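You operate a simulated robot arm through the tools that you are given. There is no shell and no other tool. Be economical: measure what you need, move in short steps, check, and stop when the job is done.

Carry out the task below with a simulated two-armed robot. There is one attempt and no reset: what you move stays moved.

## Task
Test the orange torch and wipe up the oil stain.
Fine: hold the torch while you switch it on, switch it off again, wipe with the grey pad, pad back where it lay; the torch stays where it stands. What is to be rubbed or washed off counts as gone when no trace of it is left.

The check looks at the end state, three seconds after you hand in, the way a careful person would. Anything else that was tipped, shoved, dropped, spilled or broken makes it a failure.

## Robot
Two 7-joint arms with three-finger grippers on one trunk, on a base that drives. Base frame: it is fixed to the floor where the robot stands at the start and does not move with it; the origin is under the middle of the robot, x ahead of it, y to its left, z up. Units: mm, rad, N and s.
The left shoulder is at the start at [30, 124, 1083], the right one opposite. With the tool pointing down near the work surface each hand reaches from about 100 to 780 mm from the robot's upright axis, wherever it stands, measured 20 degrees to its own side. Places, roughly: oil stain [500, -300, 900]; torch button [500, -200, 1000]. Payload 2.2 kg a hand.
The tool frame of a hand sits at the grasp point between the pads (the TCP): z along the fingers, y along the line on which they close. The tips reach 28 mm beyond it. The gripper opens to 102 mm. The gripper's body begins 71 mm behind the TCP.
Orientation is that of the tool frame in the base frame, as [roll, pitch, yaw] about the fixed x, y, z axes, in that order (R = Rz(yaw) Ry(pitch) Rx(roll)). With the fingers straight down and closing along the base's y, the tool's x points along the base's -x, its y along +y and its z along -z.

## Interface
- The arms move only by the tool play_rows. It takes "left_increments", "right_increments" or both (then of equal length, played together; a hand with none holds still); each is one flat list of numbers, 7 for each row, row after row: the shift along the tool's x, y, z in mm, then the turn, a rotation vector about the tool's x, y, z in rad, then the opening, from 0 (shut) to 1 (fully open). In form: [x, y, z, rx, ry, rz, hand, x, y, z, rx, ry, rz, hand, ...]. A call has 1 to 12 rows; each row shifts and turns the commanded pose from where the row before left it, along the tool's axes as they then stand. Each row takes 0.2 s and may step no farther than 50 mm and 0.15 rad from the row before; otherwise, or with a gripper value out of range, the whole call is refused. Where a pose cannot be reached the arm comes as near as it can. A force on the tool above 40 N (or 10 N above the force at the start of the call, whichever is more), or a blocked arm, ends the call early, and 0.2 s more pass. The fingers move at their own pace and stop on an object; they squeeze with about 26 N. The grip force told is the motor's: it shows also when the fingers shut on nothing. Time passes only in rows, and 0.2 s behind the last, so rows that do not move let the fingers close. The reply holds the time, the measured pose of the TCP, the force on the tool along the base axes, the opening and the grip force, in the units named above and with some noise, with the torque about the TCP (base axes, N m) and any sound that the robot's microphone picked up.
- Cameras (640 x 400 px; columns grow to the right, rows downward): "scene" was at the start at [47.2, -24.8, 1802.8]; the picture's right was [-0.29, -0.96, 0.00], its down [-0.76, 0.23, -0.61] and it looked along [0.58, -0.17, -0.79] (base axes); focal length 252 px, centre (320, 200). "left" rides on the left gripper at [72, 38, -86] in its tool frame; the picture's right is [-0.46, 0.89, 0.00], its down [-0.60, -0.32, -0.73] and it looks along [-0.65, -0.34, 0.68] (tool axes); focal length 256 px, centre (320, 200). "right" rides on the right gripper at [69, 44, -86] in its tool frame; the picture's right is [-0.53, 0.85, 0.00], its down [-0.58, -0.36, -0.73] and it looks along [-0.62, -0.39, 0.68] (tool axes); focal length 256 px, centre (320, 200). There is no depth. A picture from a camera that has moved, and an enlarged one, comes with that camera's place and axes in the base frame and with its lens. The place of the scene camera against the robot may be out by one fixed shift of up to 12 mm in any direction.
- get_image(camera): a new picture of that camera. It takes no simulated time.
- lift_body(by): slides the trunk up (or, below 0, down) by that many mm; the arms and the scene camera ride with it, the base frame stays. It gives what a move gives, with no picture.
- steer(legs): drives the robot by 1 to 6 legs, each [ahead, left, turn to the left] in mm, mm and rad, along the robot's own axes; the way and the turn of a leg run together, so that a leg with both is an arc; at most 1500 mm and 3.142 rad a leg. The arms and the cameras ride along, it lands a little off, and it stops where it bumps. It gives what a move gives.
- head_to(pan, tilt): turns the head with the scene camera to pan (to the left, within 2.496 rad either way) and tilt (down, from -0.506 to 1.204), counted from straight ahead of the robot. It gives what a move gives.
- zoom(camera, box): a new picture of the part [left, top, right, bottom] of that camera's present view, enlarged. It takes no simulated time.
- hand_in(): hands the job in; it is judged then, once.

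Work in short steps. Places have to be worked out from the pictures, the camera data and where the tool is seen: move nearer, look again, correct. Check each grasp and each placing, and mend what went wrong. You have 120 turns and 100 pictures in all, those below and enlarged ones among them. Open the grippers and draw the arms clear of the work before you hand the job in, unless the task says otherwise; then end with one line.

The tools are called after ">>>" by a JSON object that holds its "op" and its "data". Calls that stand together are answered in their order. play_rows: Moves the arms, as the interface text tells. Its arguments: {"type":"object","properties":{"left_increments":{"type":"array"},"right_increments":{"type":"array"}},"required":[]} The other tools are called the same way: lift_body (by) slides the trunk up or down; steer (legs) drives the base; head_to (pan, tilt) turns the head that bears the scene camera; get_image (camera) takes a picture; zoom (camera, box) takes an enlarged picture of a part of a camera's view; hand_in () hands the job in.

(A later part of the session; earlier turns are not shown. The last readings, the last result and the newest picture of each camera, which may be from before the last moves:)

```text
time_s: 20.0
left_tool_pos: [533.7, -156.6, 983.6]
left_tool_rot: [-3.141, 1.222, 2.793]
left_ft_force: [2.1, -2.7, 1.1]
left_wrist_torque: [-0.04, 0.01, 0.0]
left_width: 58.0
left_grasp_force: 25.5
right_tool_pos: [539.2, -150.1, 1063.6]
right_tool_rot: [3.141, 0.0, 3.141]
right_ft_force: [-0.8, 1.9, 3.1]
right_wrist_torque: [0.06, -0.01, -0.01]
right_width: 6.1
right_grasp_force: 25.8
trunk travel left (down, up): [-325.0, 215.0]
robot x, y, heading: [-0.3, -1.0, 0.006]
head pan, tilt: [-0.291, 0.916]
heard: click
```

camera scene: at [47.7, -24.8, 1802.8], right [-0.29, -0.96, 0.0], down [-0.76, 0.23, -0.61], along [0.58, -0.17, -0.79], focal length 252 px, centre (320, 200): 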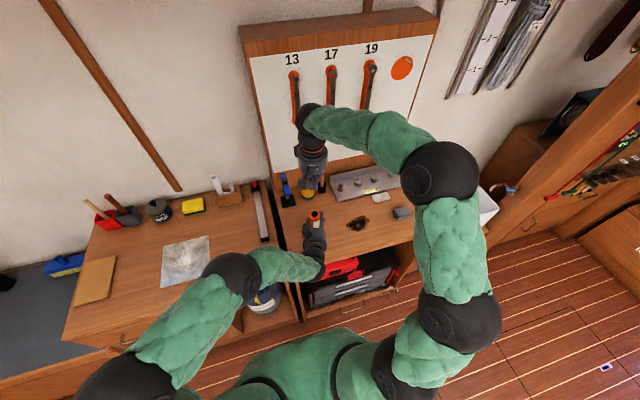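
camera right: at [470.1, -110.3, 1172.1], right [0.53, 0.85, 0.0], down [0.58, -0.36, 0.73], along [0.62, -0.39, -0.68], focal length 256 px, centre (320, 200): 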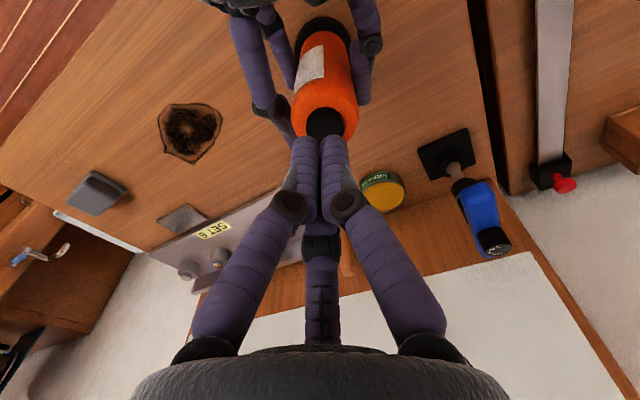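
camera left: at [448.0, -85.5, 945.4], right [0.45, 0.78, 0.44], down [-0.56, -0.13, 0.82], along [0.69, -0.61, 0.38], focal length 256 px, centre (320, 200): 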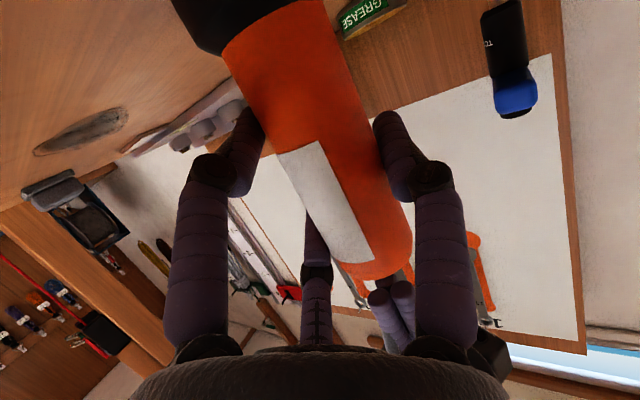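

Click. I withdraw the right hand upward and check the light is out.

>>> {"op": "play_rows", "data": {"right_increments": [0, 0, -10, 0, 0, 0, 0, 0, 0, -30, 0, 0, 0, 0, 0, 0, -45, 0, 0, 0, 0, 0, 0, -45, 0, 0, 0, 0]}}

>>> {"op": "zoom", "data": {"camera": "scene", "box": [270, 170, 370, 250]}}

>>> {"op": "zoom", "data": {"camera": "right", "box": [250, 0, 410, 100]}}

```text
time_s: 21.0
left_tool_pos: [533.2, -158.1, 984.1]
left_tool_rot: [-3.141, 1.223, 2.791]
left_ft_force: [-3.3, 1.6, 4.0]
left_wrist_torque: [-0.05, 0.25, -0.04]
left_width: 58.3
left_grasp_force: 26.3
right_tool_pos: [538.3, -150.1, 1198.3]
right_tool_rot: [-3.14, 0.0, -3.142]
right_ft_force: [0.4, -0.4, 0.0]
right_wrist_torque: [0.01, -0.05, -0.01]
right_width: 2.1
right_grasp_force: 26.3
trunk travel left (down, up): [-325.0, 215.0]
robot x, y, heading: [1.5, -2.4, -0.004]
head pan, tilt: [-0.291, 0.916]
```

```text
5.00 times, centred on (320, 210) of scene
camera zoom: at [46.5, -24.7, 1802.8], right [-0.29, -0.96, 0.0], down [-0.76, 0.23, -0.61], along [0.58, -0.17, -0.79], focal length 1261 px, centre (320, 150)
```

zoom: 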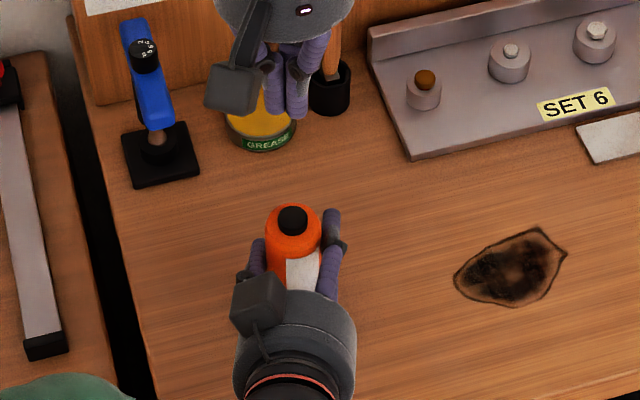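

```text
4.00 times, centred on (330, 50) of right
camera zoom: at [468.4, -105.9, 1284.1], right [0.53, 0.85, 0.0], down [0.58, -0.36, 0.73], along [0.62, -0.39, -0.68], focal length 1024 px, centre (280, 800)
```

zoom: 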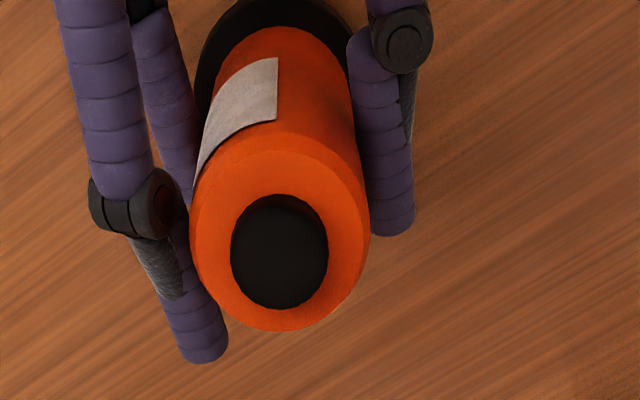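

The light is out. I compare the torch's place with the first picture again before releasing.

>>> {"op": "zoom", "data": {"camera": "scene", "box": [290, 185, 354, 249]}}

```text
6.25 times, centred on (322, 217) of scene
camera zoom: at [46.5, -24.7, 1802.8], right [-0.29, -0.96, 0.0], down [-0.76, 0.23, -0.61], along [0.58, -0.17, -0.79], focal length 1576 px, centre (308, 94)
```

zoom: 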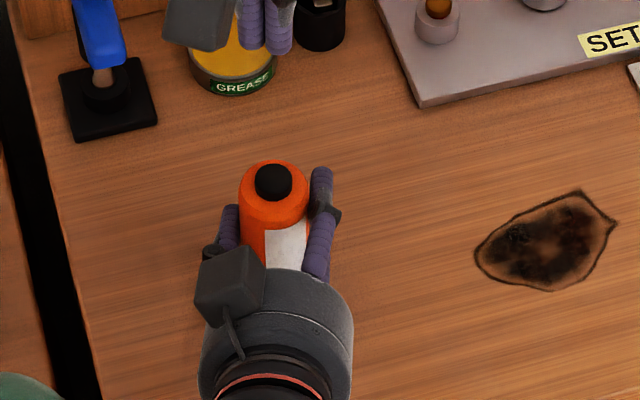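

Only about 1 mm off to the left; I nudge it 1 mm back, then open the left hand.

>>> {"op": "play_rows", "data": {"left_increments": [0, -1.2, 0, 0, 0, 0, 0.48, 0, 0, 0, 0, 0, 0, 0.48, 0, 0, 0, 0, 0, 0, 0.62, 0, 0, 0, 0, 0, 0, 0.8, 0, 0, 0, 0, 0, 0, 1, 0, 0, 0, 0, 0, 0, 1]}}

>>> {"op": "zoom", "data": {"camera": "scene", "box": [290, 185, 354, 249]}}

>>> {"op": "get_image", "data": {"camera": "left"}}

```text
time_s: 22.4
left_tool_pos: [533.2, -160.0, 983.4]
left_tool_rot: [-3.141, 1.22, 2.792]
left_ft_force: [0.0, 0.3, 0.1]
left_wrist_torque: [0.02, 0.03, 0.0]
left_width: 101.8
left_grasp_force: 0.0
right_tool_pos: [538.7, -149.9, 1197.0]
right_tool_rot: [-3.14, 0.0, 3.141]
right_ft_force: [-0.2, 0.4, 0.1]
right_wrist_torque: [-0.01, -0.02, 0.01]
right_width: 2.2
right_grasp_force: 26.1
trunk travel left (down, up): [-325.0, 215.0]
robot x, y, heading: [-0.0, -0.2, 0.004]
head pan, tilt: [-0.291, 0.916]
```

```text
6.25 times, centred on (322, 217) of scene
camera zoom: at [47.4, -24.8, 1802.8], right [-0.29, -0.96, 0.0], down [-0.76, 0.23, -0.61], along [0.58, -0.17, -0.79], focal length 1576 px, centre (308, 94)
```

zoom: 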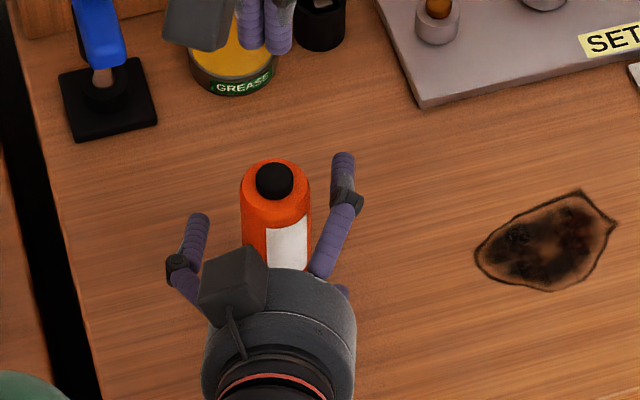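

```text
55 pictures are left
camera left: at [447.8, -87.1, 944.7], right [0.45, 0.78, 0.44], down [-0.56, -0.13, 0.82], along [0.69, -0.61, 0.38], focal length 256 px, centre (320, 200)
```

left: 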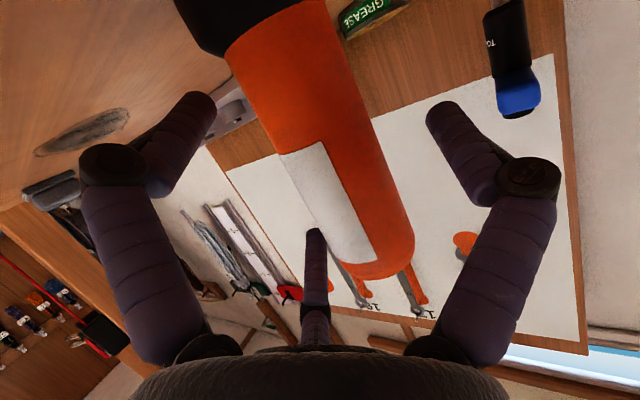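

The torch stands free within about 1–2 mm of its spot. I back the left hand straight out, then away to the left and up.

>>> {"op": "play_rows", "data": {"left_increments": [0, 0, -20, 0, 0, 0, 1, 0, 0, -25, 0, 0, 0, 1, 0, 0, -30, 0, 0, 0, 1, 0, 0, -30, 0, 0, 0, 1, 0, 0, -30, 0, 0, 0, 1, -10, 45, 0, 0, 0, 0, 1, -20, 40, 0, 0, 0, 0, 1, -20, 40, 0, 0, 0, 0, 1, -20, 40, 0, 0, 0, 0, 1]}}

>>> {"op": "get_image", "data": {"camera": "scene"}}

>>> {"op": "zoom", "data": {"camera": "scene", "box": [290, 185, 354, 249]}}

```text
time_s: 24.4
left_tool_pos: [456.8, -31.9, 1075.6]
left_tool_rot: [3.129, 1.216, 2.79]
left_ft_force: [0.0, 0.0, 0.0]
left_wrist_torque: [0.02, -0.02, -0.01]
left_width: 101.9
left_grasp_force: 0.0
left hand out of reach, approached as far as the arm can: row 7, 8, 9
right_tool_pos: [539.9, -149.7, 1196.7]
right_tool_rot: [-3.141, 0.0, 3.141]
right_ft_force: [0.1, 0.4, -0.1]
right_wrist_torque: [0.03, 0.04, -0.01]
right_width: 2.1
right_grasp_force: 26.0
trunk travel left (down, up): [-325.0, 215.0]
robot x, y, heading: [-0.6, 3.1, -0.0]
head pan, tilt: [-0.291, 0.916]
```

```text
54 pictures are left
camera scene: at [47.7, -25.1, 1802.7], right [-0.29, -0.96, 0.0], down [-0.76, 0.23, -0.61], along [0.58, -0.17, -0.79], focal length 252 px, centre (320, 200)
```

scene: 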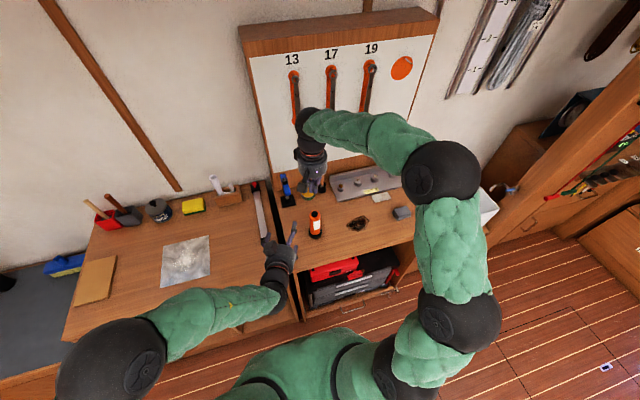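

```text
6.25 times, centred on (322, 217) of scene
camera zoom: at [47.7, -25.1, 1802.7], right [-0.29, -0.96, 0.0], down [-0.76, 0.23, -0.61], along [0.58, -0.17, -0.79], focal length 1576 px, centre (308, 94)
```

zoom: 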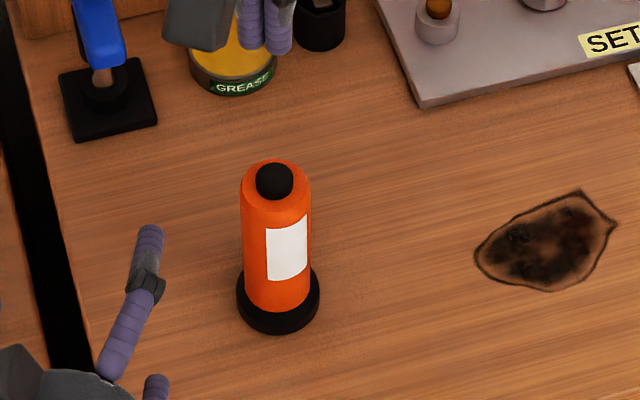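

Torch is unlit, upright and in place (base ring 334 against 336 px). Now the right hand travels to above the grey pad, opening, while the left draws up a bit.

>>> {"op": "play_rows", "data": {"right_increments": [0, 0, -20, 0, 0, 0, 0, 2, -42, 0, 0, 0, 0, 0, 2, -42, 0, 0, 0, 0, 1, 2, -42, 0, 0, 0, 0, 1, 2, -42, 0, 0, 0, 0, 1, 2, -42, 0, 0, 0, 0, 1, 2, -42, 0, 0, 0, 0, 1, 2, -42, 0, 0, 0, 0, 1, 2, -42, 0, 0, 0, 0, 1, 0, -30, 0, 0, 0, 0, 1], "left_increments": [0, 0, 0, 0, 0, 0, 1, -30, 0, -11, 0, 0, 0, 1, -30, 0, -11, 0, 0, 0, 1, -30, 0, -11, 0, 0, 0, 1, -30, 0, -11, 0, 0, 0, 1, 0, 0, 0, 0, 0, 0, 1, 0, 0, 0, 0, 0, 0, 1, 0, 0, 0, 0, 0, 0, 1, 0, 0, 0, 0, 0, 0, 1, 0, 0, 0, 0, 0, 0, 1]}}

>>> {"op": "get_image", "data": {"camera": "right"}}

>>> {"op": "get_image", "data": {"camera": "scene"}}

```text
time_s: 26.6
left_tool_pos: [454.5, -28.7, 1208.0]
left_tool_rot: [3.141, 1.222, 2.79]
left_ft_force: [-0.6, 0.7, -0.5]
left_wrist_torque: [-0.01, 0.02, 0.01]
left_width: 101.9
left_grasp_force: 0.1
right_tool_pos: [524.2, -517.0, 1212.3]
right_tool_rot: [3.141, 0.001, 3.141]
right_ft_force: [0.4, 0.4, 0.1]
right_wrist_torque: [0.03, 0.01, -0.04]
right_width: 102.1
right_grasp_force: 0.0
trunk travel left (down, up): [-325.0, 215.0]
robot x, y, heading: [1.6, -2.4, -0.001]
head pan, tilt: [-0.291, 0.916]
```

```text
52 pictures are left
camera right: at [454.1, -472.9, 1299.4], right [0.53, 0.85, 0.0], down [0.58, -0.36, 0.73], along [0.62, -0.39, -0.68], focal length 256 px, centre (320, 200)
```

right: 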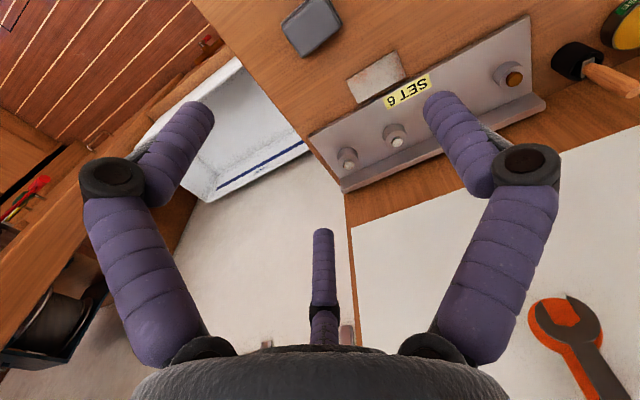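

```text
51 pictures are left
camera scene: at [47.6, -25.6, 1802.7], right [-0.29, -0.96, 0.0], down [-0.76, 0.23, -0.61], along [0.58, -0.17, -0.79], focal length 252 px, centre (320, 200)
```

scene: 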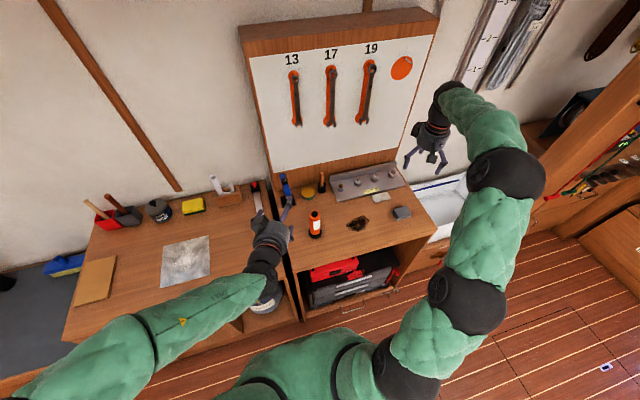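

>>> {"op": "zoom", "data": {"camera": "right", "box": [240, 0, 440, 125]}}

>>> {"op": "zoom", "data": {"camera": "scene", "box": [352, 180, 432, 230]}}

```text
3.20 times, centred on (340, 62) of right
camera zoom: at [454.1, -472.9, 1299.4], right [0.53, 0.85, 0.0], down [0.58, -0.36, 0.73], along [0.62, -0.39, -0.68], focal length 819 px, centre (256, 640)
```

zoom: 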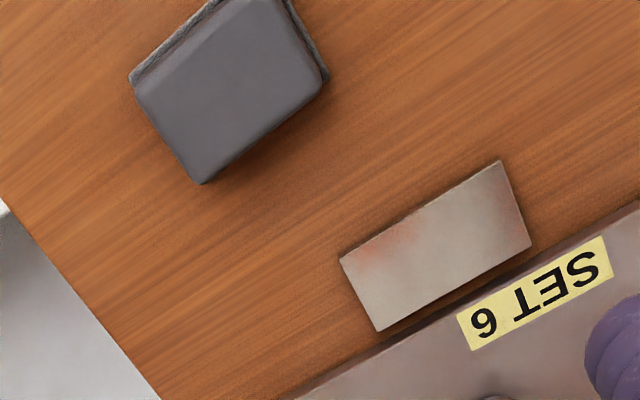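

```text
8.00 times, centred on (392, 205) of scene
camera zoom: at [47.6, -25.6, 1802.7], right [-0.29, -0.96, 0.0], down [-0.76, 0.23, -0.61], along [0.58, -0.17, -0.79], focal length 2017 px, centre (-256, 160)
```

zoom: 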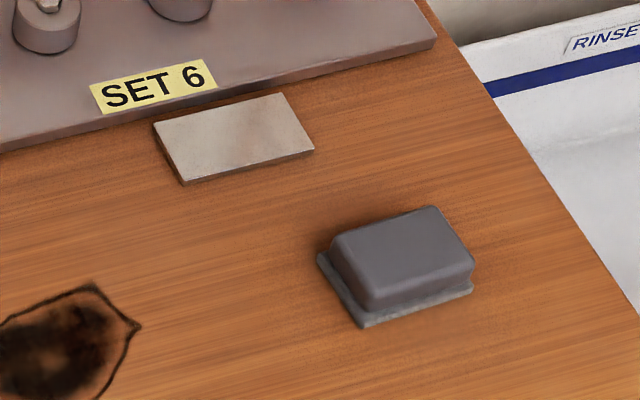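

The grey block with the felt sole is the pad (about 57×43 mm handle, long side roughly along y, turned ~8°). The three-fingered hand should straddle its short side, so I turn the right hand by 82°.

>>> {"op": "play_rows", "data": {"right_increments": [0, 0, 0, 0, 0, 0.143, 1, 0, 0, 0, 0, 0, 0.143, 1, 0, 0, 0, 0, 0, 0.143, 1, 0, 0, 0, 0, 0, 0.143, 1, 0, 0, 0, 0, 0, 0.143, 1, 0, 0, 0, 0, 0, 0.143, 1, 0, 0, 0, 0, 0, 0.143, 1, 0, 0, 0, 0, 0, 0.143, 1, 0, 0, 0, 0, 0, 0.143, 1, 0, 0, 0, 0, 0, 0.143, 1]}}

>>> {"op": "get_image", "data": {"camera": "right"}}

```text
time_s: 28.8
left_tool_pos: [453.2, -28.1, 1207.9]
left_tool_rot: [3.141, 1.22, 2.79]
left_ft_force: [0.0, -0.1, 0.5]
left_wrist_torque: [-0.01, 0.01, -0.03]
left_width: 102.0
left_grasp_force: 0.1
right_tool_pos: [522.4, -515.3, 1214.6]
right_tool_rot: [3.141, -0.001, 1.711]
right_ft_force: [0.1, 0.3, 0.2]
right_wrist_torque: [0.02, 0.03, 0.01]
right_width: 102.2
right_grasp_force: 0.1
trunk travel left (down, up): [-325.0, 215.0]
robot x, y, heading: [0.4, -2.7, -0.0]
head pan, tilt: [-0.291, 0.916]
```

```text
48 pictures are left
camera right: at [555.5, -440.9, 1300.9], right [0.91, -0.41, 0.0], down [-0.28, -0.62, 0.73], along [-0.3, -0.67, -0.68], focal length 256 px, centre (320, 200)
```

right: 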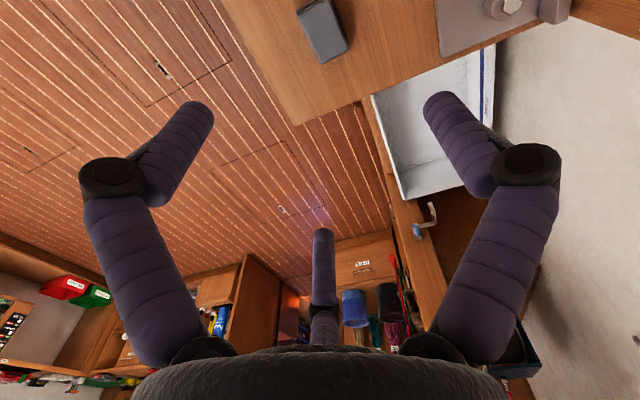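

>>> {"op": "zoom", "data": {"camera": "right", "box": [260, 0, 388, 80]}}

```text
5.00 times, centred on (324, 40) of right
camera zoom: at [555.5, -440.9, 1300.9], right [0.91, -0.41, 0.0], down [-0.28, -0.62, 0.73], along [-0.3, -0.67, -0.68], focal length 1280 px, centre (300, 1000)
```

zoom: 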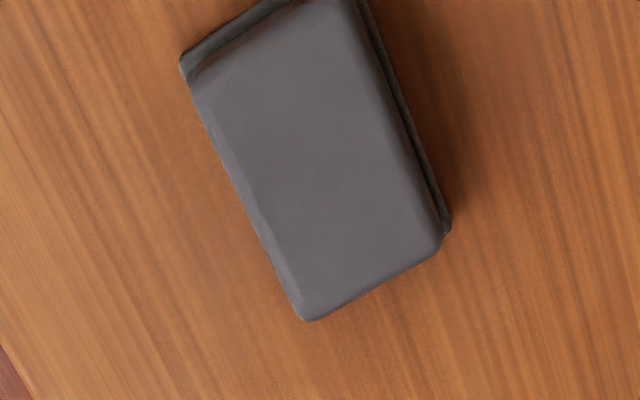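

From this view the pad's top spans x 504–543, y −501…−561, nearly square to the axes. I trim the yaw, shift over it (allowing for the hand's offset grip centre), and descend to TCP z 960.

>>> {"op": "play_rows", "data": {"right_increments": [0, 0, 0, 0, 0, 0.06, 1, -15.2, -6.9, 10, 0, 0, 0, 1, 0, 0, 44, 0, 0, 0, 1, 0, 0, 45, 0, 0, 0, 1, 0, 0, 45, 0, 0, 0, 1, 0, 0, 45, 0, 0, 0, 1, 0, 0, 35, 0, 0, 0, 1, 0, 0, 30, 0, 0, 0, 1]}}

>>> {"op": "get_image", "data": {"camera": "right"}}

>>> {"op": "zoom", "data": {"camera": "scene", "box": [352, 160, 464, 230]}}

```text
time_s: 30.6
left_tool_pos: [455.6, -28.6, 1208.2]
left_tool_rot: [-3.142, 1.221, 2.79]
left_ft_force: [0.0, -0.7, 0.4]
left_wrist_torque: [0.01, 0.01, 0.02]
left_width: 101.9
left_grasp_force: 0.1
right_tool_pos: [518.4, -530.4, 958.5]
right_tool_rot: [-3.14, 0.0, 1.651]
right_ft_force: [0.6, -0.9, 0.2]
right_wrist_torque: [0.05, 0.03, 0.01]
right_width: 101.6
right_grasp_force: 0.1
trunk travel left (down, up): [-325.0, 215.0]
robot x, y, heading: [-0.2, -0.1, 0.005]
head pan, tilt: [-0.291, 0.916]
```

```text
46 pictures are left
camera right: at [554.9, -458.5, 1046.4], right [0.89, -0.46, 0.0], down [-0.32, -0.6, 0.73], along [-0.34, -0.65, -0.68], focal length 256 px, centre (320, 200)
```

right: 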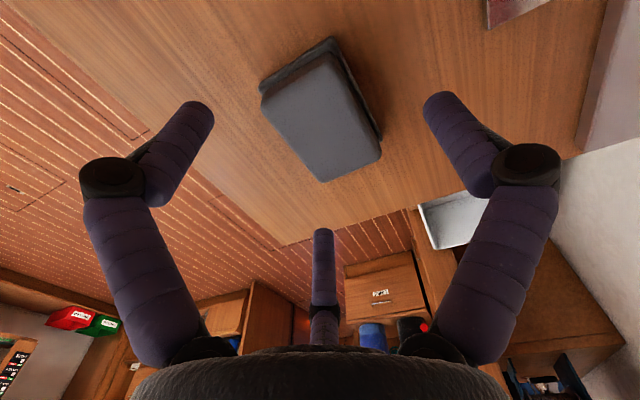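

```text
5.71 times, centred on (408, 195) of scene
camera zoom: at [48.0, -25.5, 1802.7], right [-0.29, -0.96, 0.0], down [-0.76, 0.23, -0.61], along [0.58, -0.17, -0.79], focal length 1441 px, centre (-183, 229)
```

zoom: 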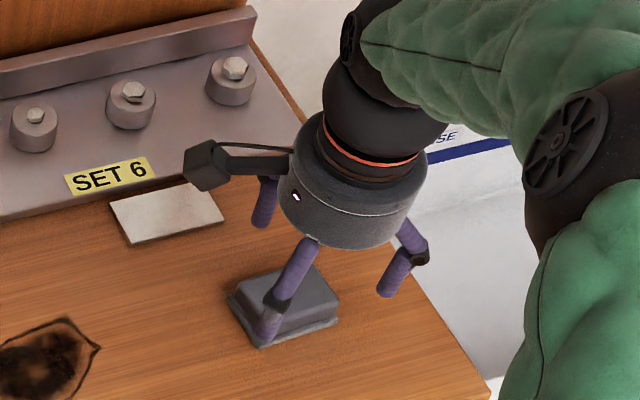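

The pad is centred as planned (about (524,−529)). I descend beside it to TCP z ≈ 935.

>>> {"op": "play_rows", "data": {"right_increments": [0, 0, 10, 0, 0, 0, 1, 0, 0, 8, 0, 0, 0, 1, 0, 0, 5, 0, 0, 0, 1]}}

>>> {"op": "get_image", "data": {"camera": "right"}}

```text
time_s: 31.4
left_tool_pos: [453.8, -28.2, 1207.9]
left_tool_rot: [-3.141, 1.221, 2.791]
left_ft_force: [-0.2, -0.4, 0.1]
left_wrist_torque: [-0.01, -0.03, -0.03]
left_width: 102.0
left_grasp_force: 0.1
right_tool_pos: [518.0, -529.7, 936.4]
right_tool_rot: [3.141, 0.0, 1.653]
right_ft_force: [0.3, 0.4, -0.1]
right_wrist_torque: [0.04, 0.0, 0.01]
right_width: 101.8
right_grasp_force: 0.1
trunk travel left (down, up): [-325.0, 215.0]
robot x, y, heading: [0.4, -0.1, 0.002]
head pan, tilt: [-0.291, 0.916]
```

```text
44 pictures are left
camera right: at [554.6, -458.4, 1023.2], right [0.89, -0.46, 0.0], down [-0.32, -0.6, 0.73], along [-0.34, -0.65, -0.68], focal length 256 px, centre (320, 200)
```

right: 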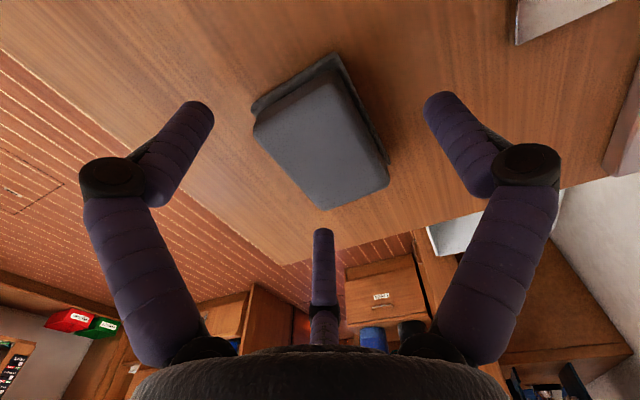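

I close partway to see how the fingers meet the handle.

>>> {"op": "play_rows", "data": {"right_increments": [0, 0, 0, 0, 0, 0, 0.8, 0, 0, 0, 0, 0, 0, 0.66, 0, 0, 0, 0, 0, 0, 0.66]}}

>>> {"op": "get_image", "data": {"camera": "right"}}

>>> {"op": "zoom", "data": {"camera": "scene", "box": [368, 180, 432, 220]}}

```text
time_s: 32.2
left_tool_pos: [454.1, -28.6, 1207.5]
left_tool_rot: [3.141, 1.219, 2.792]
left_ft_force: [-0.5, 0.4, -0.2]
left_wrist_torque: [-0.01, -0.02, -0.05]
left_width: 101.8
left_grasp_force: 0.0
right_tool_pos: [517.6, -529.9, 935.4]
right_tool_rot: [-3.141, 0.002, 1.652]
right_ft_force: [-0.7, 0.2, 0.4]
right_wrist_torque: [0.03, -0.03, 0.04]
right_width: 67.4
right_grasp_force: 0.2
trunk travel left (down, up): [-325.0, 215.0]
robot x, y, heading: [-1.0, -1.4, -0.001]
head pan, tilt: [-0.291, 0.916]
```

```text
43 pictures are left
camera right: at [554.5, -458.2, 1023.6], right [0.89, -0.46, 0.0], down [-0.32, -0.6, 0.73], along [-0.34, -0.65, -0.68], focal length 256 px, centre (320, 200)
```

right: 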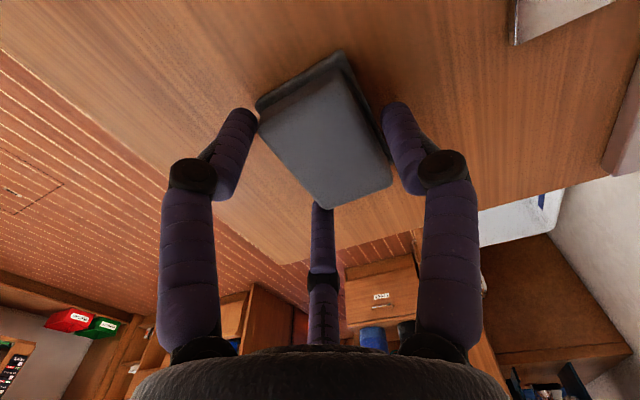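

```text
10.00 times, centred on (400, 200) of scene
camera zoom: at [47.3, -24.9, 1802.8], right [-0.29, -0.96, 0.0], down [-0.76, 0.23, -0.61], along [0.58, -0.17, -0.79], focal length 2522 px, centre (-480, 200)
```

zoom: 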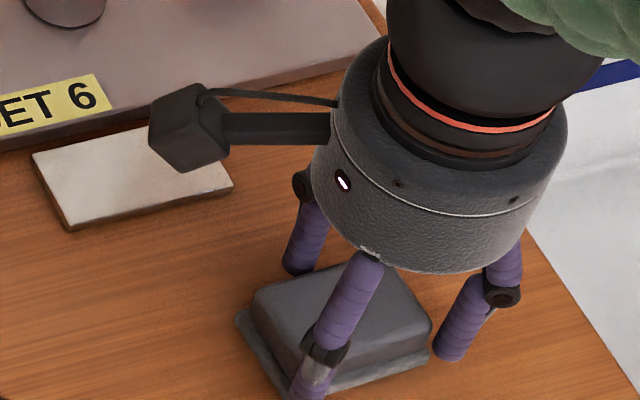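

Fingers straddle the handle symmetrically. I close fully and check the grip.

>>> {"op": "play_rows", "data": {"right_increments": [0, 0, 0, 0, 0, 0, 0.58, 0, 0, 0, 0, 0, 0, 0.5, 0, 0, 0, 0, 0, 0, 0.4, 0, 0, 0, 0, 0, 0, 0.4]}}

>>> {"op": "get_image", "data": {"camera": "right"}}

>>> {"op": "zoom", "data": {"camera": "scene", "box": [352, 180, 448, 240]}}

```text
time_s: 33.2
left_tool_pos: [454.1, -28.5, 1209.0]
left_tool_rot: [-3.142, 1.221, 2.792]
left_ft_force: [-0.4, 0.5, 0.5]
left_wrist_torque: [0.02, 0.01, 0.01]
left_width: 101.6
left_grasp_force: 0.0
right_tool_pos: [519.1, -529.9, 937.1]
right_tool_rot: [-3.141, 0.0, 1.654]
right_ft_force: [0.6, 0.6, 2.9]
right_wrist_torque: [0.06, -0.08, 0.06]
right_width: 55.0
right_grasp_force: 25.5
trunk travel left (down, up): [-325.0, 215.0]
robot x, y, heading: [-2.2, 1.5, -0.001]
head pan, tilt: [-0.291, 0.916]
```

```text
41 pictures are left
camera right: at [554.6, -458.0, 1024.0], right [0.89, -0.46, 0.0], down [-0.32, -0.6, 0.73], along [-0.34, -0.65, -0.68], focal length 256 px, centre (320, 200)
```

right: 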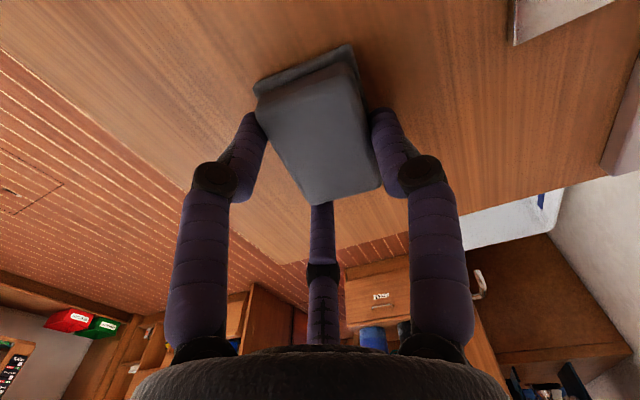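

```text
6.67 times, centred on (400, 210) of scene
camera zoom: at [47.2, -24.6, 1802.8], right [-0.29, -0.96, 0.0], down [-0.76, 0.23, -0.61], along [0.58, -0.17, -0.79], focal length 1681 px, centre (-213, 133)
```

zoom: 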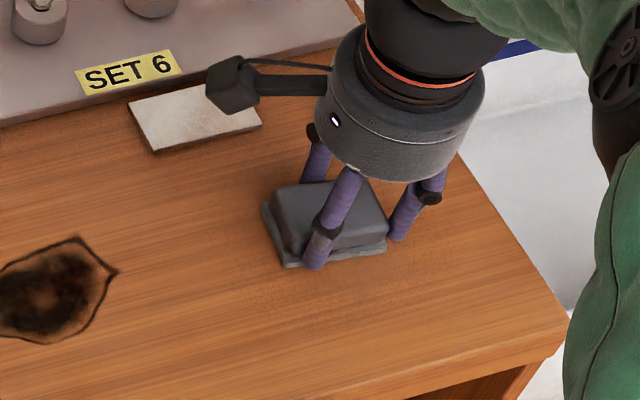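

The pad is gripped (width 55, 25 N), turned only a few degrees to fit the hand. I lift it 20 mm and carry it to the near end of the stain.

>>> {"op": "play_rows", "data": {"right_increments": [0, 0, -5, 0, 0, 0, 0.4, 0, 0, -15, 0, 0, 0, 0.4, 44.6, 7.2, 0, 0, 0, 0, 0.4, 44.6, 7.2, 0, 0, 0, 0, 0.4, 44.6, 7.2, 0, 0, 0, 0, 0.4, 0, 0, 0, 0, 0, 0, 0.4]}}

>>> {"op": "get_image", "data": {"camera": "right"}}

>>> {"op": "zoom", "data": {"camera": "scene", "box": [304, 170, 416, 240]}}

```text
time_s: 34.6
left_tool_pos: [453.5, -29.0, 1207.1]
left_tool_rot: [3.139, 1.222, 2.788]
left_ft_force: [0.5, 1.5, 0.4]
left_wrist_torque: [0.02, 0.01, 0.04]
left_width: 102.0
left_grasp_force: 0.0
right_tool_pos: [528.7, -396.0, 957.4]
right_tool_rot: [3.141, -0.001, 1.65]
right_ft_force: [0.0, -0.3, 0.0]
right_wrist_torque: [0.03, 0.02, -0.05]
right_width: 40.7
right_grasp_force: 0.1
trunk travel left (down, up): [-325.0, 215.0]
robot x, y, heading: [2.5, 0.4, -0.002]
head pan, tilt: [-0.291, 0.916]
```

```text
39 pictures are left
camera right: at [565.7, -324.4, 1043.3], right [0.89, -0.46, 0.0], down [-0.32, -0.61, 0.73], along [-0.34, -0.65, -0.68], focal length 256 px, centre (320, 200)
```

right: 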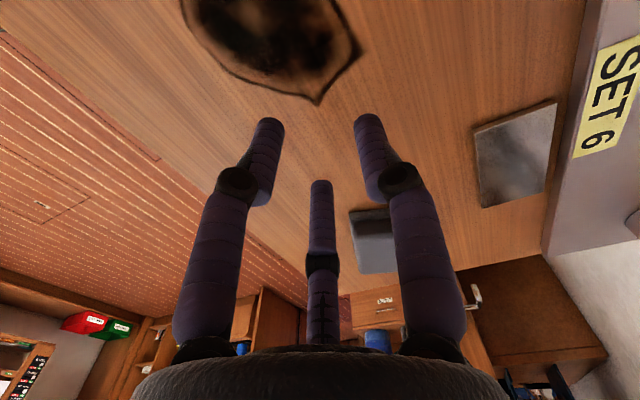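

```text
5.71 times, centred on (360, 205) of scene
camera zoom: at [47.1, -26.3, 1802.7], right [-0.29, -0.96, 0.0], down [-0.76, 0.23, -0.61], along [0.58, -0.17, -0.79], focal length 1441 px, centre (91, 171)
```

zoom: 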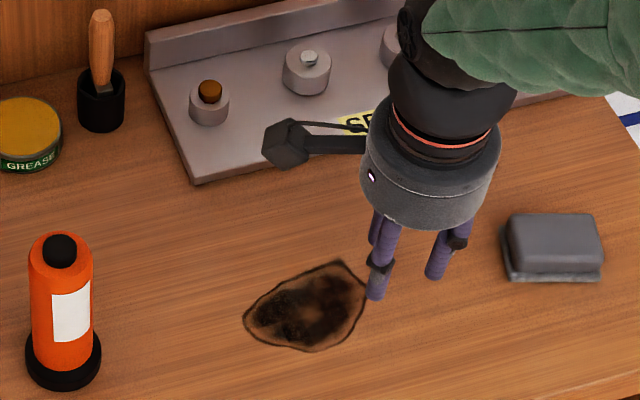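

The pad slipped out and stayed on the bench, slightly turned — that grip hung on the rounded top edge. I'll regrip with two opposed fingers across its short side, lower down; first I rise and turn the hand back.

>>> {"op": "play_rows", "data": {"right_increments": [0, 0, -45, 0, 0, 0, 1, 0, 0, -45, 0, 0, 0, 1, 0, 0, 0, 0, 0, -0.149, 1, 0, 0, 0, 0, 0, -0.149, 1, 0, 0, 0, 0, 0, -0.149, 1, 0, 0, 0, 0, 0, -0.149, 1, 0, 0, 0, 0, 0, -0.149, 1, 0, 0, 0, 0, 0, -0.149, 1, 0, 0, 0, 0, 0, -0.149, 1, 0, 0, 0, 0, 0, -0.149, 1, 0, 0, 0, 0, 0, -0.149, 1, 0, 0, 0, 0, 0, -0.149, 1]}}

>>> {"op": "play_rows", "data": {"right_increments": [2, -40, -10, 0, 0, 0, 1, 2, -40, -10, 0, 0, 0, 1, 2, -40, -10, 0, 0, 0, 1, 0, 0, 0, 0, 0, 0, 1]}}

>>> {"op": "get_image", "data": {"camera": "right"}}

>>> {"op": "zoom", "data": {"camera": "scene", "box": [352, 180, 432, 230]}}

```text
time_s: 37.2
left_tool_pos: [453.7, -27.8, 1208.1]
left_tool_rot: [-3.141, 1.222, 2.793]
left_ft_force: [-0.1, -0.5, -1.7]
left_wrist_torque: [0.0, -0.03, -0.03]
left_width: 101.8
left_grasp_force: 0.0
right_tool_pos: [528.9, -396.8, 1046.7]
right_tool_rot: [-3.141, 0.0, -3.138]
right_ft_force: [-0.8, 1.0, 0.9]
right_wrist_torque: [-0.02, -0.01, 0.02]
right_width: 102.0
right_grasp_force: 0.1
trunk travel left (down, up): [-325.0, 215.0]
robot x, y, heading: [-2.4, 1.0, -0.001]
head pan, tilt: [-0.291, 0.916]
```

```text
time_s: 38.2
left_tool_pos: [453.6, -28.3, 1206.9]
left_tool_rot: [-3.139, 1.221, 2.795]
left_ft_force: [-0.1, -0.6, -0.4]
left_wrist_torque: [-0.05, -0.02, -0.01]
left_width: 102.2
left_grasp_force: 0.2
right_tool_pos: [521.4, -515.5, 1076.1]
right_tool_rot: [3.14, 0.001, -3.14]
right_ft_force: [0.2, 0.6, 0.1]
right_wrist_torque: [-0.03, -0.01, 0.02]
right_width: 102.0
right_grasp_force: 0.1
trunk travel left (down, up): [-325.0, 215.0]
robot x, y, heading: [-0.6, 0.1, 0.002]
head pan, tilt: [-0.291, 0.916]
```

```text
37 pictures are left
camera right: at [451.9, -472.5, 1162.0], right [0.53, 0.85, 0.0], down [0.58, -0.36, 0.73], along [0.62, -0.39, -0.68], focal length 256 px, centre (320, 200)
```

right: 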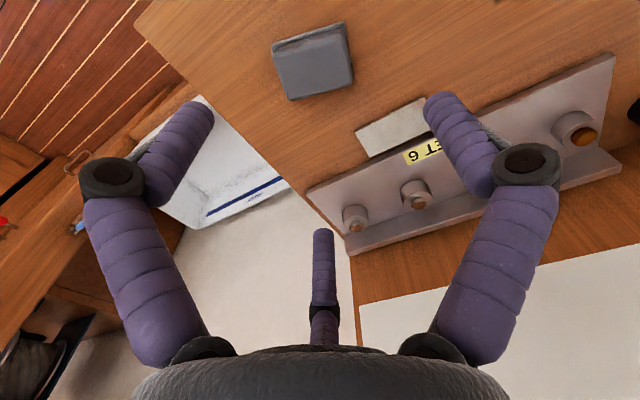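

```text
8.00 times, centred on (392, 205) of scene
camera zoom: at [47.6, -23.7, 1802.8], right [-0.29, -0.96, 0.0], down [-0.76, 0.23, -0.61], along [0.58, -0.18, -0.79], focal length 2017 px, centre (-256, 160)
```

zoom: 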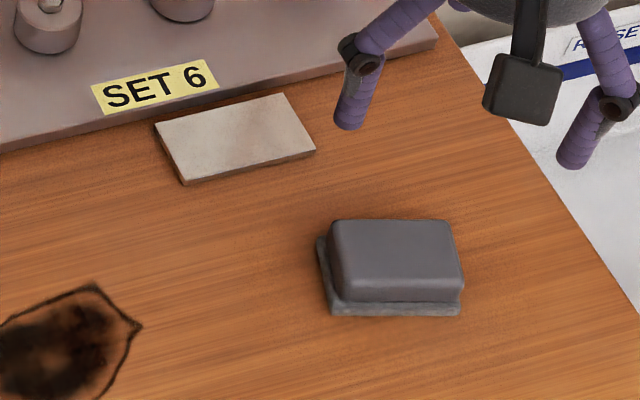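

The pad now sits around (521,−523), turned about −17.5°. I turn the hand to match, place it so two fingers flank its long sides, and descend to check.

>>> {"op": "play_rows", "data": {"right_increments": [0, 0, 0, 0, 0, 0.131, 1, 0, 0, 0, 0, 0, 0.131, 1, -2.6, 9.5, 10, 0, 0, 0, 1, 0, 0, 40, 0, 0, 0, 1, 0, 0, 40, 0, 0, 0, 1, 0, 0, 36, 0, 0, 0, 1]}}

>>> {"op": "get_image", "data": {"camera": "right"}}

>>> {"op": "zoom", "data": {"camera": "scene", "box": [352, 180, 432, 230]}}

```text
time_s: 39.6
left_tool_pos: [454.0, -28.0, 1207.7]
left_tool_rot: [3.139, 1.223, 2.792]
left_ft_force: [0.4, 0.9, 0.8]
left_wrist_torque: [0.02, 0.0, -0.01]
left_width: 102.0
left_grasp_force: 0.1
right_tool_pos: [527.3, -509.9, 949.2]
right_tool_rot: [3.141, -0.001, 2.881]
right_ft_force: [0.6, -0.3, -0.1]
right_wrist_torque: [0.04, 0.05, -0.01]
right_width: 101.9
right_grasp_force: 0.1
trunk travel left (down, up): [-325.0, 215.0]
robot x, y, heading: [-3.0, 1.0, 0.0]
head pan, tilt: [-0.291, 0.916]
```

```text
35 pictures are left
camera right: at [471.3, -449.8, 1036.7], right [0.73, 0.68, 0.0], down [0.46, -0.5, 0.73], along [0.5, -0.54, -0.68], focal length 256 px, centre (320, 200)
```

right: 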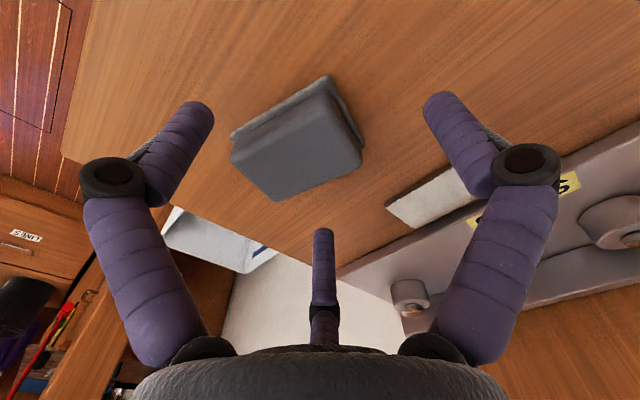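

```text
8.00 times, centred on (392, 205) of scene
camera zoom: at [47.9, -25.7, 1802.7], right [-0.29, -0.96, 0.0], down [-0.76, 0.23, -0.61], along [0.58, -0.17, -0.79], focal length 2017 px, centre (-256, 160)
```

zoom: 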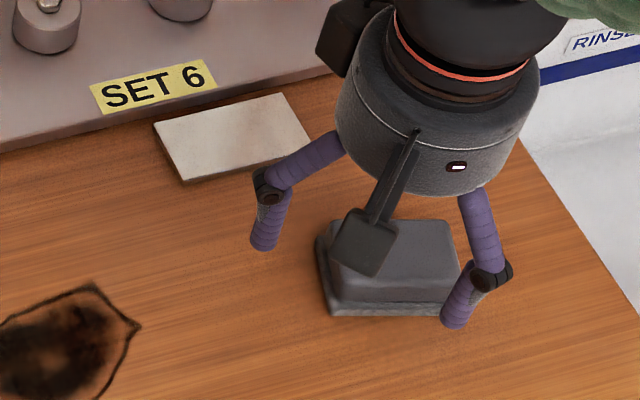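

Pad centre is at tool (2,−14), well aligned; I shift to (0,−17) and go down carefully until the tips nearly touch the bench.

>>> {"op": "play_rows", "data": {"right_increments": [1, 3, 8, 0, 0, 0, 1, 0, 0, 6, 0, 0, 0, 1, 0, 0, 2, 0, 0, 0, 1]}}

>>> {"op": "play_rows", "data": {"right_increments": [0, 0, 1, 0, 0, 0, 1, 0, 0, 1, 0, 0, 0, 1]}}

```text
time_s: 40.4
left_tool_pos: [454.0, -27.5, 1207.7]
left_tool_rot: [3.141, 1.222, 2.792]
left_ft_force: [1.3, -0.2, 0.0]
left_wrist_torque: [-0.02, -0.04, 0.01]
left_width: 102.0
left_grasp_force: 0.1
right_tool_pos: [527.4, -503.2, 934.6]
right_tool_rot: [-3.141, 0.001, 2.879]
right_ft_force: [-0.2, -0.5, 0.3]
right_wrist_torque: [0.02, 0.01, -0.04]
right_width: 102.1
right_grasp_force: 0.0
trunk travel left (down, up): [-325.0, 215.0]
robot x, y, heading: [-1.6, 0.4, -0.001]
head pan, tilt: [-0.291, 0.916]
```

```text
time_s: 41.0
left_tool_pos: [454.2, -27.9, 1207.9]
left_tool_rot: [-3.14, 1.222, 2.789]
left_ft_force: [-0.4, 0.1, -0.6]
left_wrist_torque: [0.0, 0.01, 0.01]
left_width: 102.1
left_grasp_force: 0.1
right_tool_pos: [528.3, -504.8, 932.0]
right_tool_rot: [3.141, 0.0, 2.879]
right_ft_force: [0.1, -0.8, -0.1]
right_wrist_torque: [0.0, 0.0, -0.01]
right_width: 102.0
right_grasp_force: 0.1
trunk travel left (down, up): [-325.0, 215.0]
robot x, y, heading: [3.0, 1.6, -0.003]
head pan, tilt: [-0.291, 0.916]
```

Still no contact at 932; I feel for the bench 1 mm at a time.

>>> {"op": "play_rows", "data": {"right_increments": [0, 0, 1, 0, 0, 0, 1, 0, 0, 1, 0, 0, 0, 1]}}

>>> {"op": "play_rows", "data": {"right_increments": [0, 0, 1, 0, 0, 0, 1, 0, 0, 0, 0, 0, 0, 1]}}

```text
time_s: 41.6
left_tool_pos: [453.9, -27.9, 1208.3]
left_tool_rot: [-3.14, 1.222, 2.793]
left_ft_force: [0.3, 0.3, -0.4]
left_wrist_torque: [0.01, 0.01, 0.0]
left_width: 102.0
left_grasp_force: 0.1
right_tool_pos: [528.0, -503.5, 931.9]
right_tool_rot: [-3.141, 0.001, 2.884]
right_ft_force: [1.1, 0.2, -0.6]
right_wrist_torque: [0.03, 0.03, -0.03]
right_width: 102.0
right_grasp_force: 0.0
trunk travel left (down, up): [-325.0, 215.0]
robot x, y, heading: [0.2, -0.1, 0.001]
head pan, tilt: [-0.291, 0.916]
```

```text
time_s: 42.2
left_tool_pos: [453.9, -29.1, 1208.5]
left_tool_rot: [3.141, 1.222, 2.792]
left_ft_force: [0.7, -0.3, 1.1]
left_wrist_torque: [-0.02, 0.0, -0.03]
left_width: 102.1
left_grasp_force: 0.1
right_tool_pos: [527.0, -503.0, 929.5]
right_tool_rot: [-3.141, 0.0, 2.882]
right_ft_force: [-0.6, -0.1, 0.0]
right_wrist_torque: [-0.02, 0.0, 0.05]
right_width: 102.1
right_grasp_force: 0.1
trunk travel left (down, up): [-325.0, 215.0]
robot x, y, heading: [2.5, -1.4, 0.005]
head pan, tilt: [-0.291, 0.916]
```

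TCP ≈ 930, tips just above the bench, no contact. I close on the pad.

>>> {"op": "play_rows", "data": {"right_increments": [0, 0, 0, 0, 0, 0, 0.8, 0, 0, 0, 0, 0, 0, 0.68, 0, 0, 0, 0, 0, 0, 0.58, 0, 0, 0, 0, 0, 0, 0.48, 0, 0, 0, 0, 0, 0, 0.3, 0, 0, 0, 0, 0, 0, 0.3]}}

>>> {"op": "get_image", "data": {"camera": "right"}}

>>> {"op": "zoom", "data": {"camera": "scene", "box": [352, 180, 432, 230]}}

```text
time_s: 43.6
left_tool_pos: [454.3, -27.7, 1208.7]
left_tool_rot: [-3.141, 1.222, 2.791]
left_ft_force: [0.1, 0.1, 0.0]
left_wrist_torque: [0.02, 0.01, -0.01]
left_width: 102.2
left_grasp_force: 0.0
right_tool_pos: [526.7, -503.5, 930.8]
right_tool_rot: [-3.141, 0.0, 2.877]
right_ft_force: [-0.2, -1.3, 2.3]
right_wrist_torque: [-0.02, 0.04, -0.03]
right_width: 55.8
right_grasp_force: 19.0
trunk travel left (down, up): [-325.0, 215.0]
robot x, y, heading: [-1.3, 0.3, -0.002]
head pan, tilt: [-0.291, 0.916]
```

```text
33 pictures are left
camera right: at [470.1, -444.5, 1017.9], right [0.73, 0.68, 0.0], down [0.46, -0.5, 0.73], along [0.5, -0.54, -0.68], focal length 256 px, centre (320, 200)
```

right: 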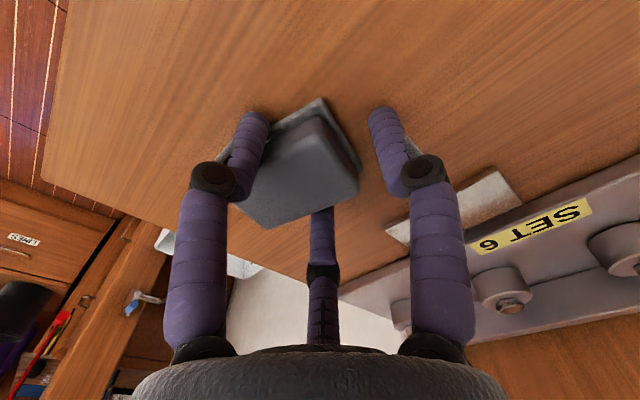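

```text
8.00 times, centred on (392, 205) of scene
camera zoom: at [47.2, -24.8, 1802.8], right [-0.29, -0.96, 0.0], down [-0.76, 0.23, -0.61], along [0.58, -0.17, -0.79], focal length 2017 px, centre (-256, 160)
```

zoom: 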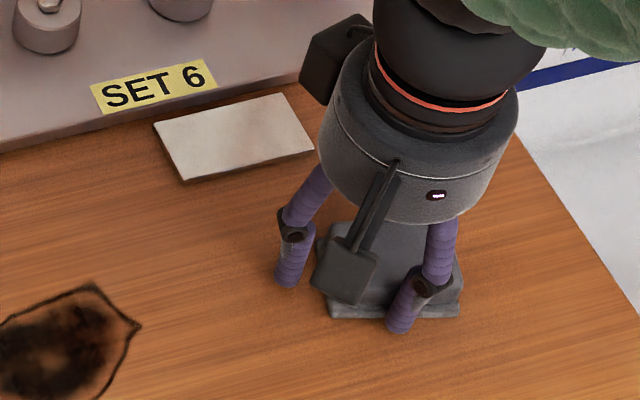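

Two fingers clamp the long sides (width 56). I test-lift 12 mm.

>>> {"op": "play_rows", "data": {"right_increments": [0, 0, 0, 0, 0, 0, 0, 0, 0, -4, 0, 0, 0, 0, 0, 0, -8, 0, 0, 0, 0, 0, 0, 0, 0, 0, 0, 0]}}

>>> {"op": "get_image", "data": {"camera": "right"}}

```text
time_s: 44.6
left_tool_pos: [454.0, -28.3, 1209.4]
left_tool_rot: [-3.141, 1.223, 2.791]
left_ft_force: [-0.4, -0.1, 0.8]
left_wrist_torque: [-0.04, 0.02, -0.01]
left_width: 101.8
left_grasp_force: 0.1
right_tool_pos: [526.1, -505.2, 943.0]
right_tool_rot: [3.141, 0.001, 2.882]
right_ft_force: [0.2, -0.3, 0.1]
right_wrist_torque: [0.02, 0.0, 0.02]
right_width: 55.9
right_grasp_force: 26.2
trunk travel left (down, up): [-325.0, 215.0]
robot x, y, heading: [0.7, 2.2, -0.004]
head pan, tilt: [-0.291, 0.916]
```

```text
31 pictures are left
camera right: at [470.5, -444.8, 1029.1], right [0.73, 0.68, 0.0], down [0.46, -0.5, 0.73], along [0.5, -0.54, -0.68], focal length 256 px, centre (320, 200)
```

right: 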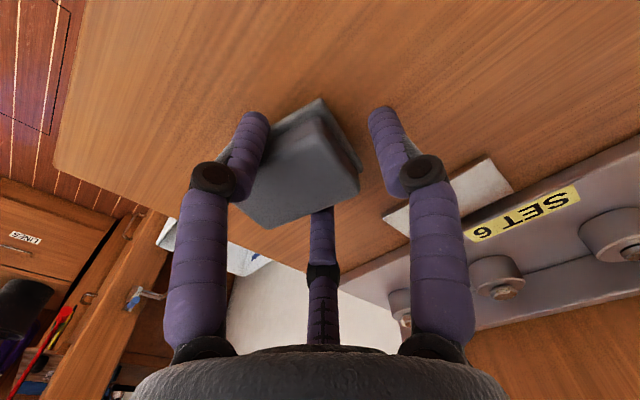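

It holds. I turn it back by 20° and carry it to the right end of the stain, then look.

>>> {"op": "play_rows", "data": {"right_increments": [0, 0, -5, 0, 0, -0.116, 0, 0, 0, 0, 0, 0, -0.116, 0, 0, 0, 0, 0, 0, -0.117, 0, -2.8, 45.4, 0, 0, 0, 0, 0, -2.8, 45.4, 0, 0, 0, 0, 0, -2.8, 45.4, 0, 0, 0, 0, 0, 0, 0, 0, 0, 0, 0, 0]}}

>>> {"op": "get_image", "data": {"camera": "right"}}

>>> {"op": "zoom", "data": {"camera": "scene", "box": [304, 170, 416, 240]}}

```text
time_s: 46.2
left_tool_pos: [454.3, -29.8, 1207.9]
left_tool_rot: [3.14, 1.223, 2.788]
left_ft_force: [0.3, -0.7, -0.2]
left_wrist_torque: [-0.03, 0.01, 0.02]
left_width: 101.8
left_grasp_force: 0.1
right_tool_pos: [522.8, -366.3, 946.3]
right_tool_rot: [3.139, 0.0, -3.053]
right_ft_force: [0.0, 0.2, -1.7]
right_wrist_torque: [0.03, 0.06, 0.0]
right_width: 55.9
right_grasp_force: 25.9
trunk travel left (down, up): [-325.0, 215.0]
robot x, y, heading: [0.9, 1.1, 0.002]
head pan, tilt: [-0.291, 0.916]
```

```text
30 pictures are left
camera right: at [449.2, -330.4, 1033.1], right [0.46, 0.89, 0.0], down [0.61, -0.31, 0.73], along [0.65, -0.33, -0.68], focal length 256 px, centre (320, 200)
```

right: 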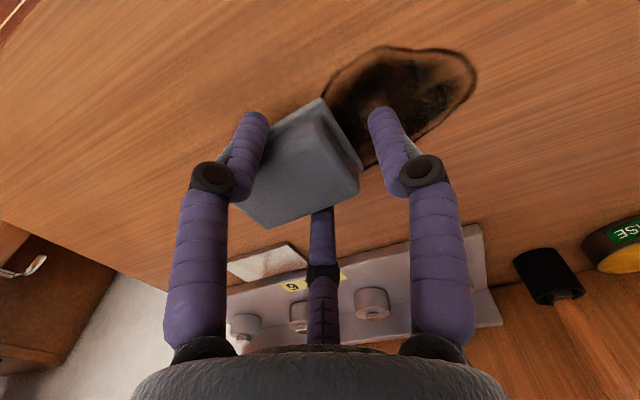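

```text
5.71 times, centred on (360, 205) of scene
camera zoom: at [47.6, -26.4, 1802.7], right [-0.29, -0.96, 0.0], down [-0.76, 0.23, -0.61], along [0.58, -0.17, -0.79], focal length 1441 px, centre (91, 171)
```

zoom: 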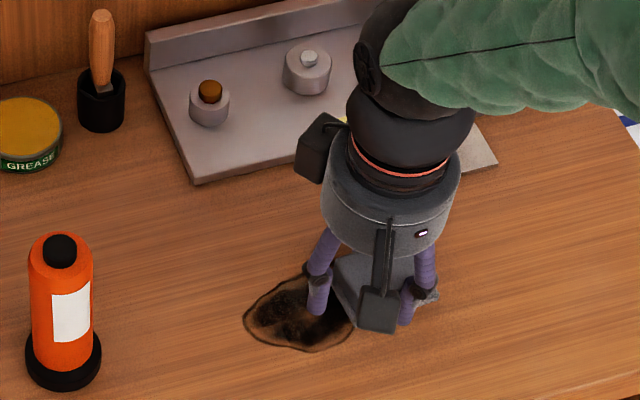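

The pad is over the stain's right edge. I lower until it presses lightly.

>>> {"op": "play_rows", "data": {"right_increments": [0, 0, 10, 0, 0, 0, 0, 0, 0, 5, 0, 0, 0, 0, 0, 0, 1, 0, 0, 0, 0, 0, 0, 0, 0, 0, 0, 0]}}

>>> {"op": "play_rows", "data": {"right_increments": [0, 0, 1, 0, 0, 0, 0, 0, 0, 0, 0, 0, 0, 0]}}

```text
time_s: 47.2
left_tool_pos: [453.6, -28.7, 1207.4]
left_tool_rot: [3.141, 1.223, 2.791]
left_ft_force: [-0.6, -0.3, 0.8]
left_wrist_torque: [-0.06, -0.02, 0.0]
left_width: 101.9
left_grasp_force: 0.0
right_tool_pos: [523.8, -367.5, 931.4]
right_tool_rot: [3.141, 0.0, -3.053]
right_ft_force: [0.6, -0.1, -0.7]
right_wrist_torque: [0.0, -0.02, -0.01]
right_width: 55.8
right_grasp_force: 25.4
trunk travel left (down, up): [-325.0, 215.0]
robot x, y, heading: [1.1, 2.2, 0.002]
head pan, tilt: [-0.291, 0.916]
```

```text
time_s: 47.8
left_tool_pos: [453.9, -27.3, 1207.2]
left_tool_rot: [3.141, 1.222, 2.792]
left_ft_force: [-0.3, 0.0, -0.1]
left_wrist_torque: [0.01, 0.0, -0.02]
left_width: 102.0
left_grasp_force: 0.1
right_tool_pos: [524.6, -367.6, 931.1]
right_tool_rot: [-3.142, 0.001, -3.055]
right_ft_force: [0.3, 0.7, 1.4]
right_wrist_torque: [0.0, -0.03, -0.01]
right_width: 55.8
right_grasp_force: 26.1
trunk travel left (down, up): [-325.0, 215.0]
robot x, y, heading: [-1.8, 1.2, 0.002]
head pan, tilt: [-0.291, 0.916]
```

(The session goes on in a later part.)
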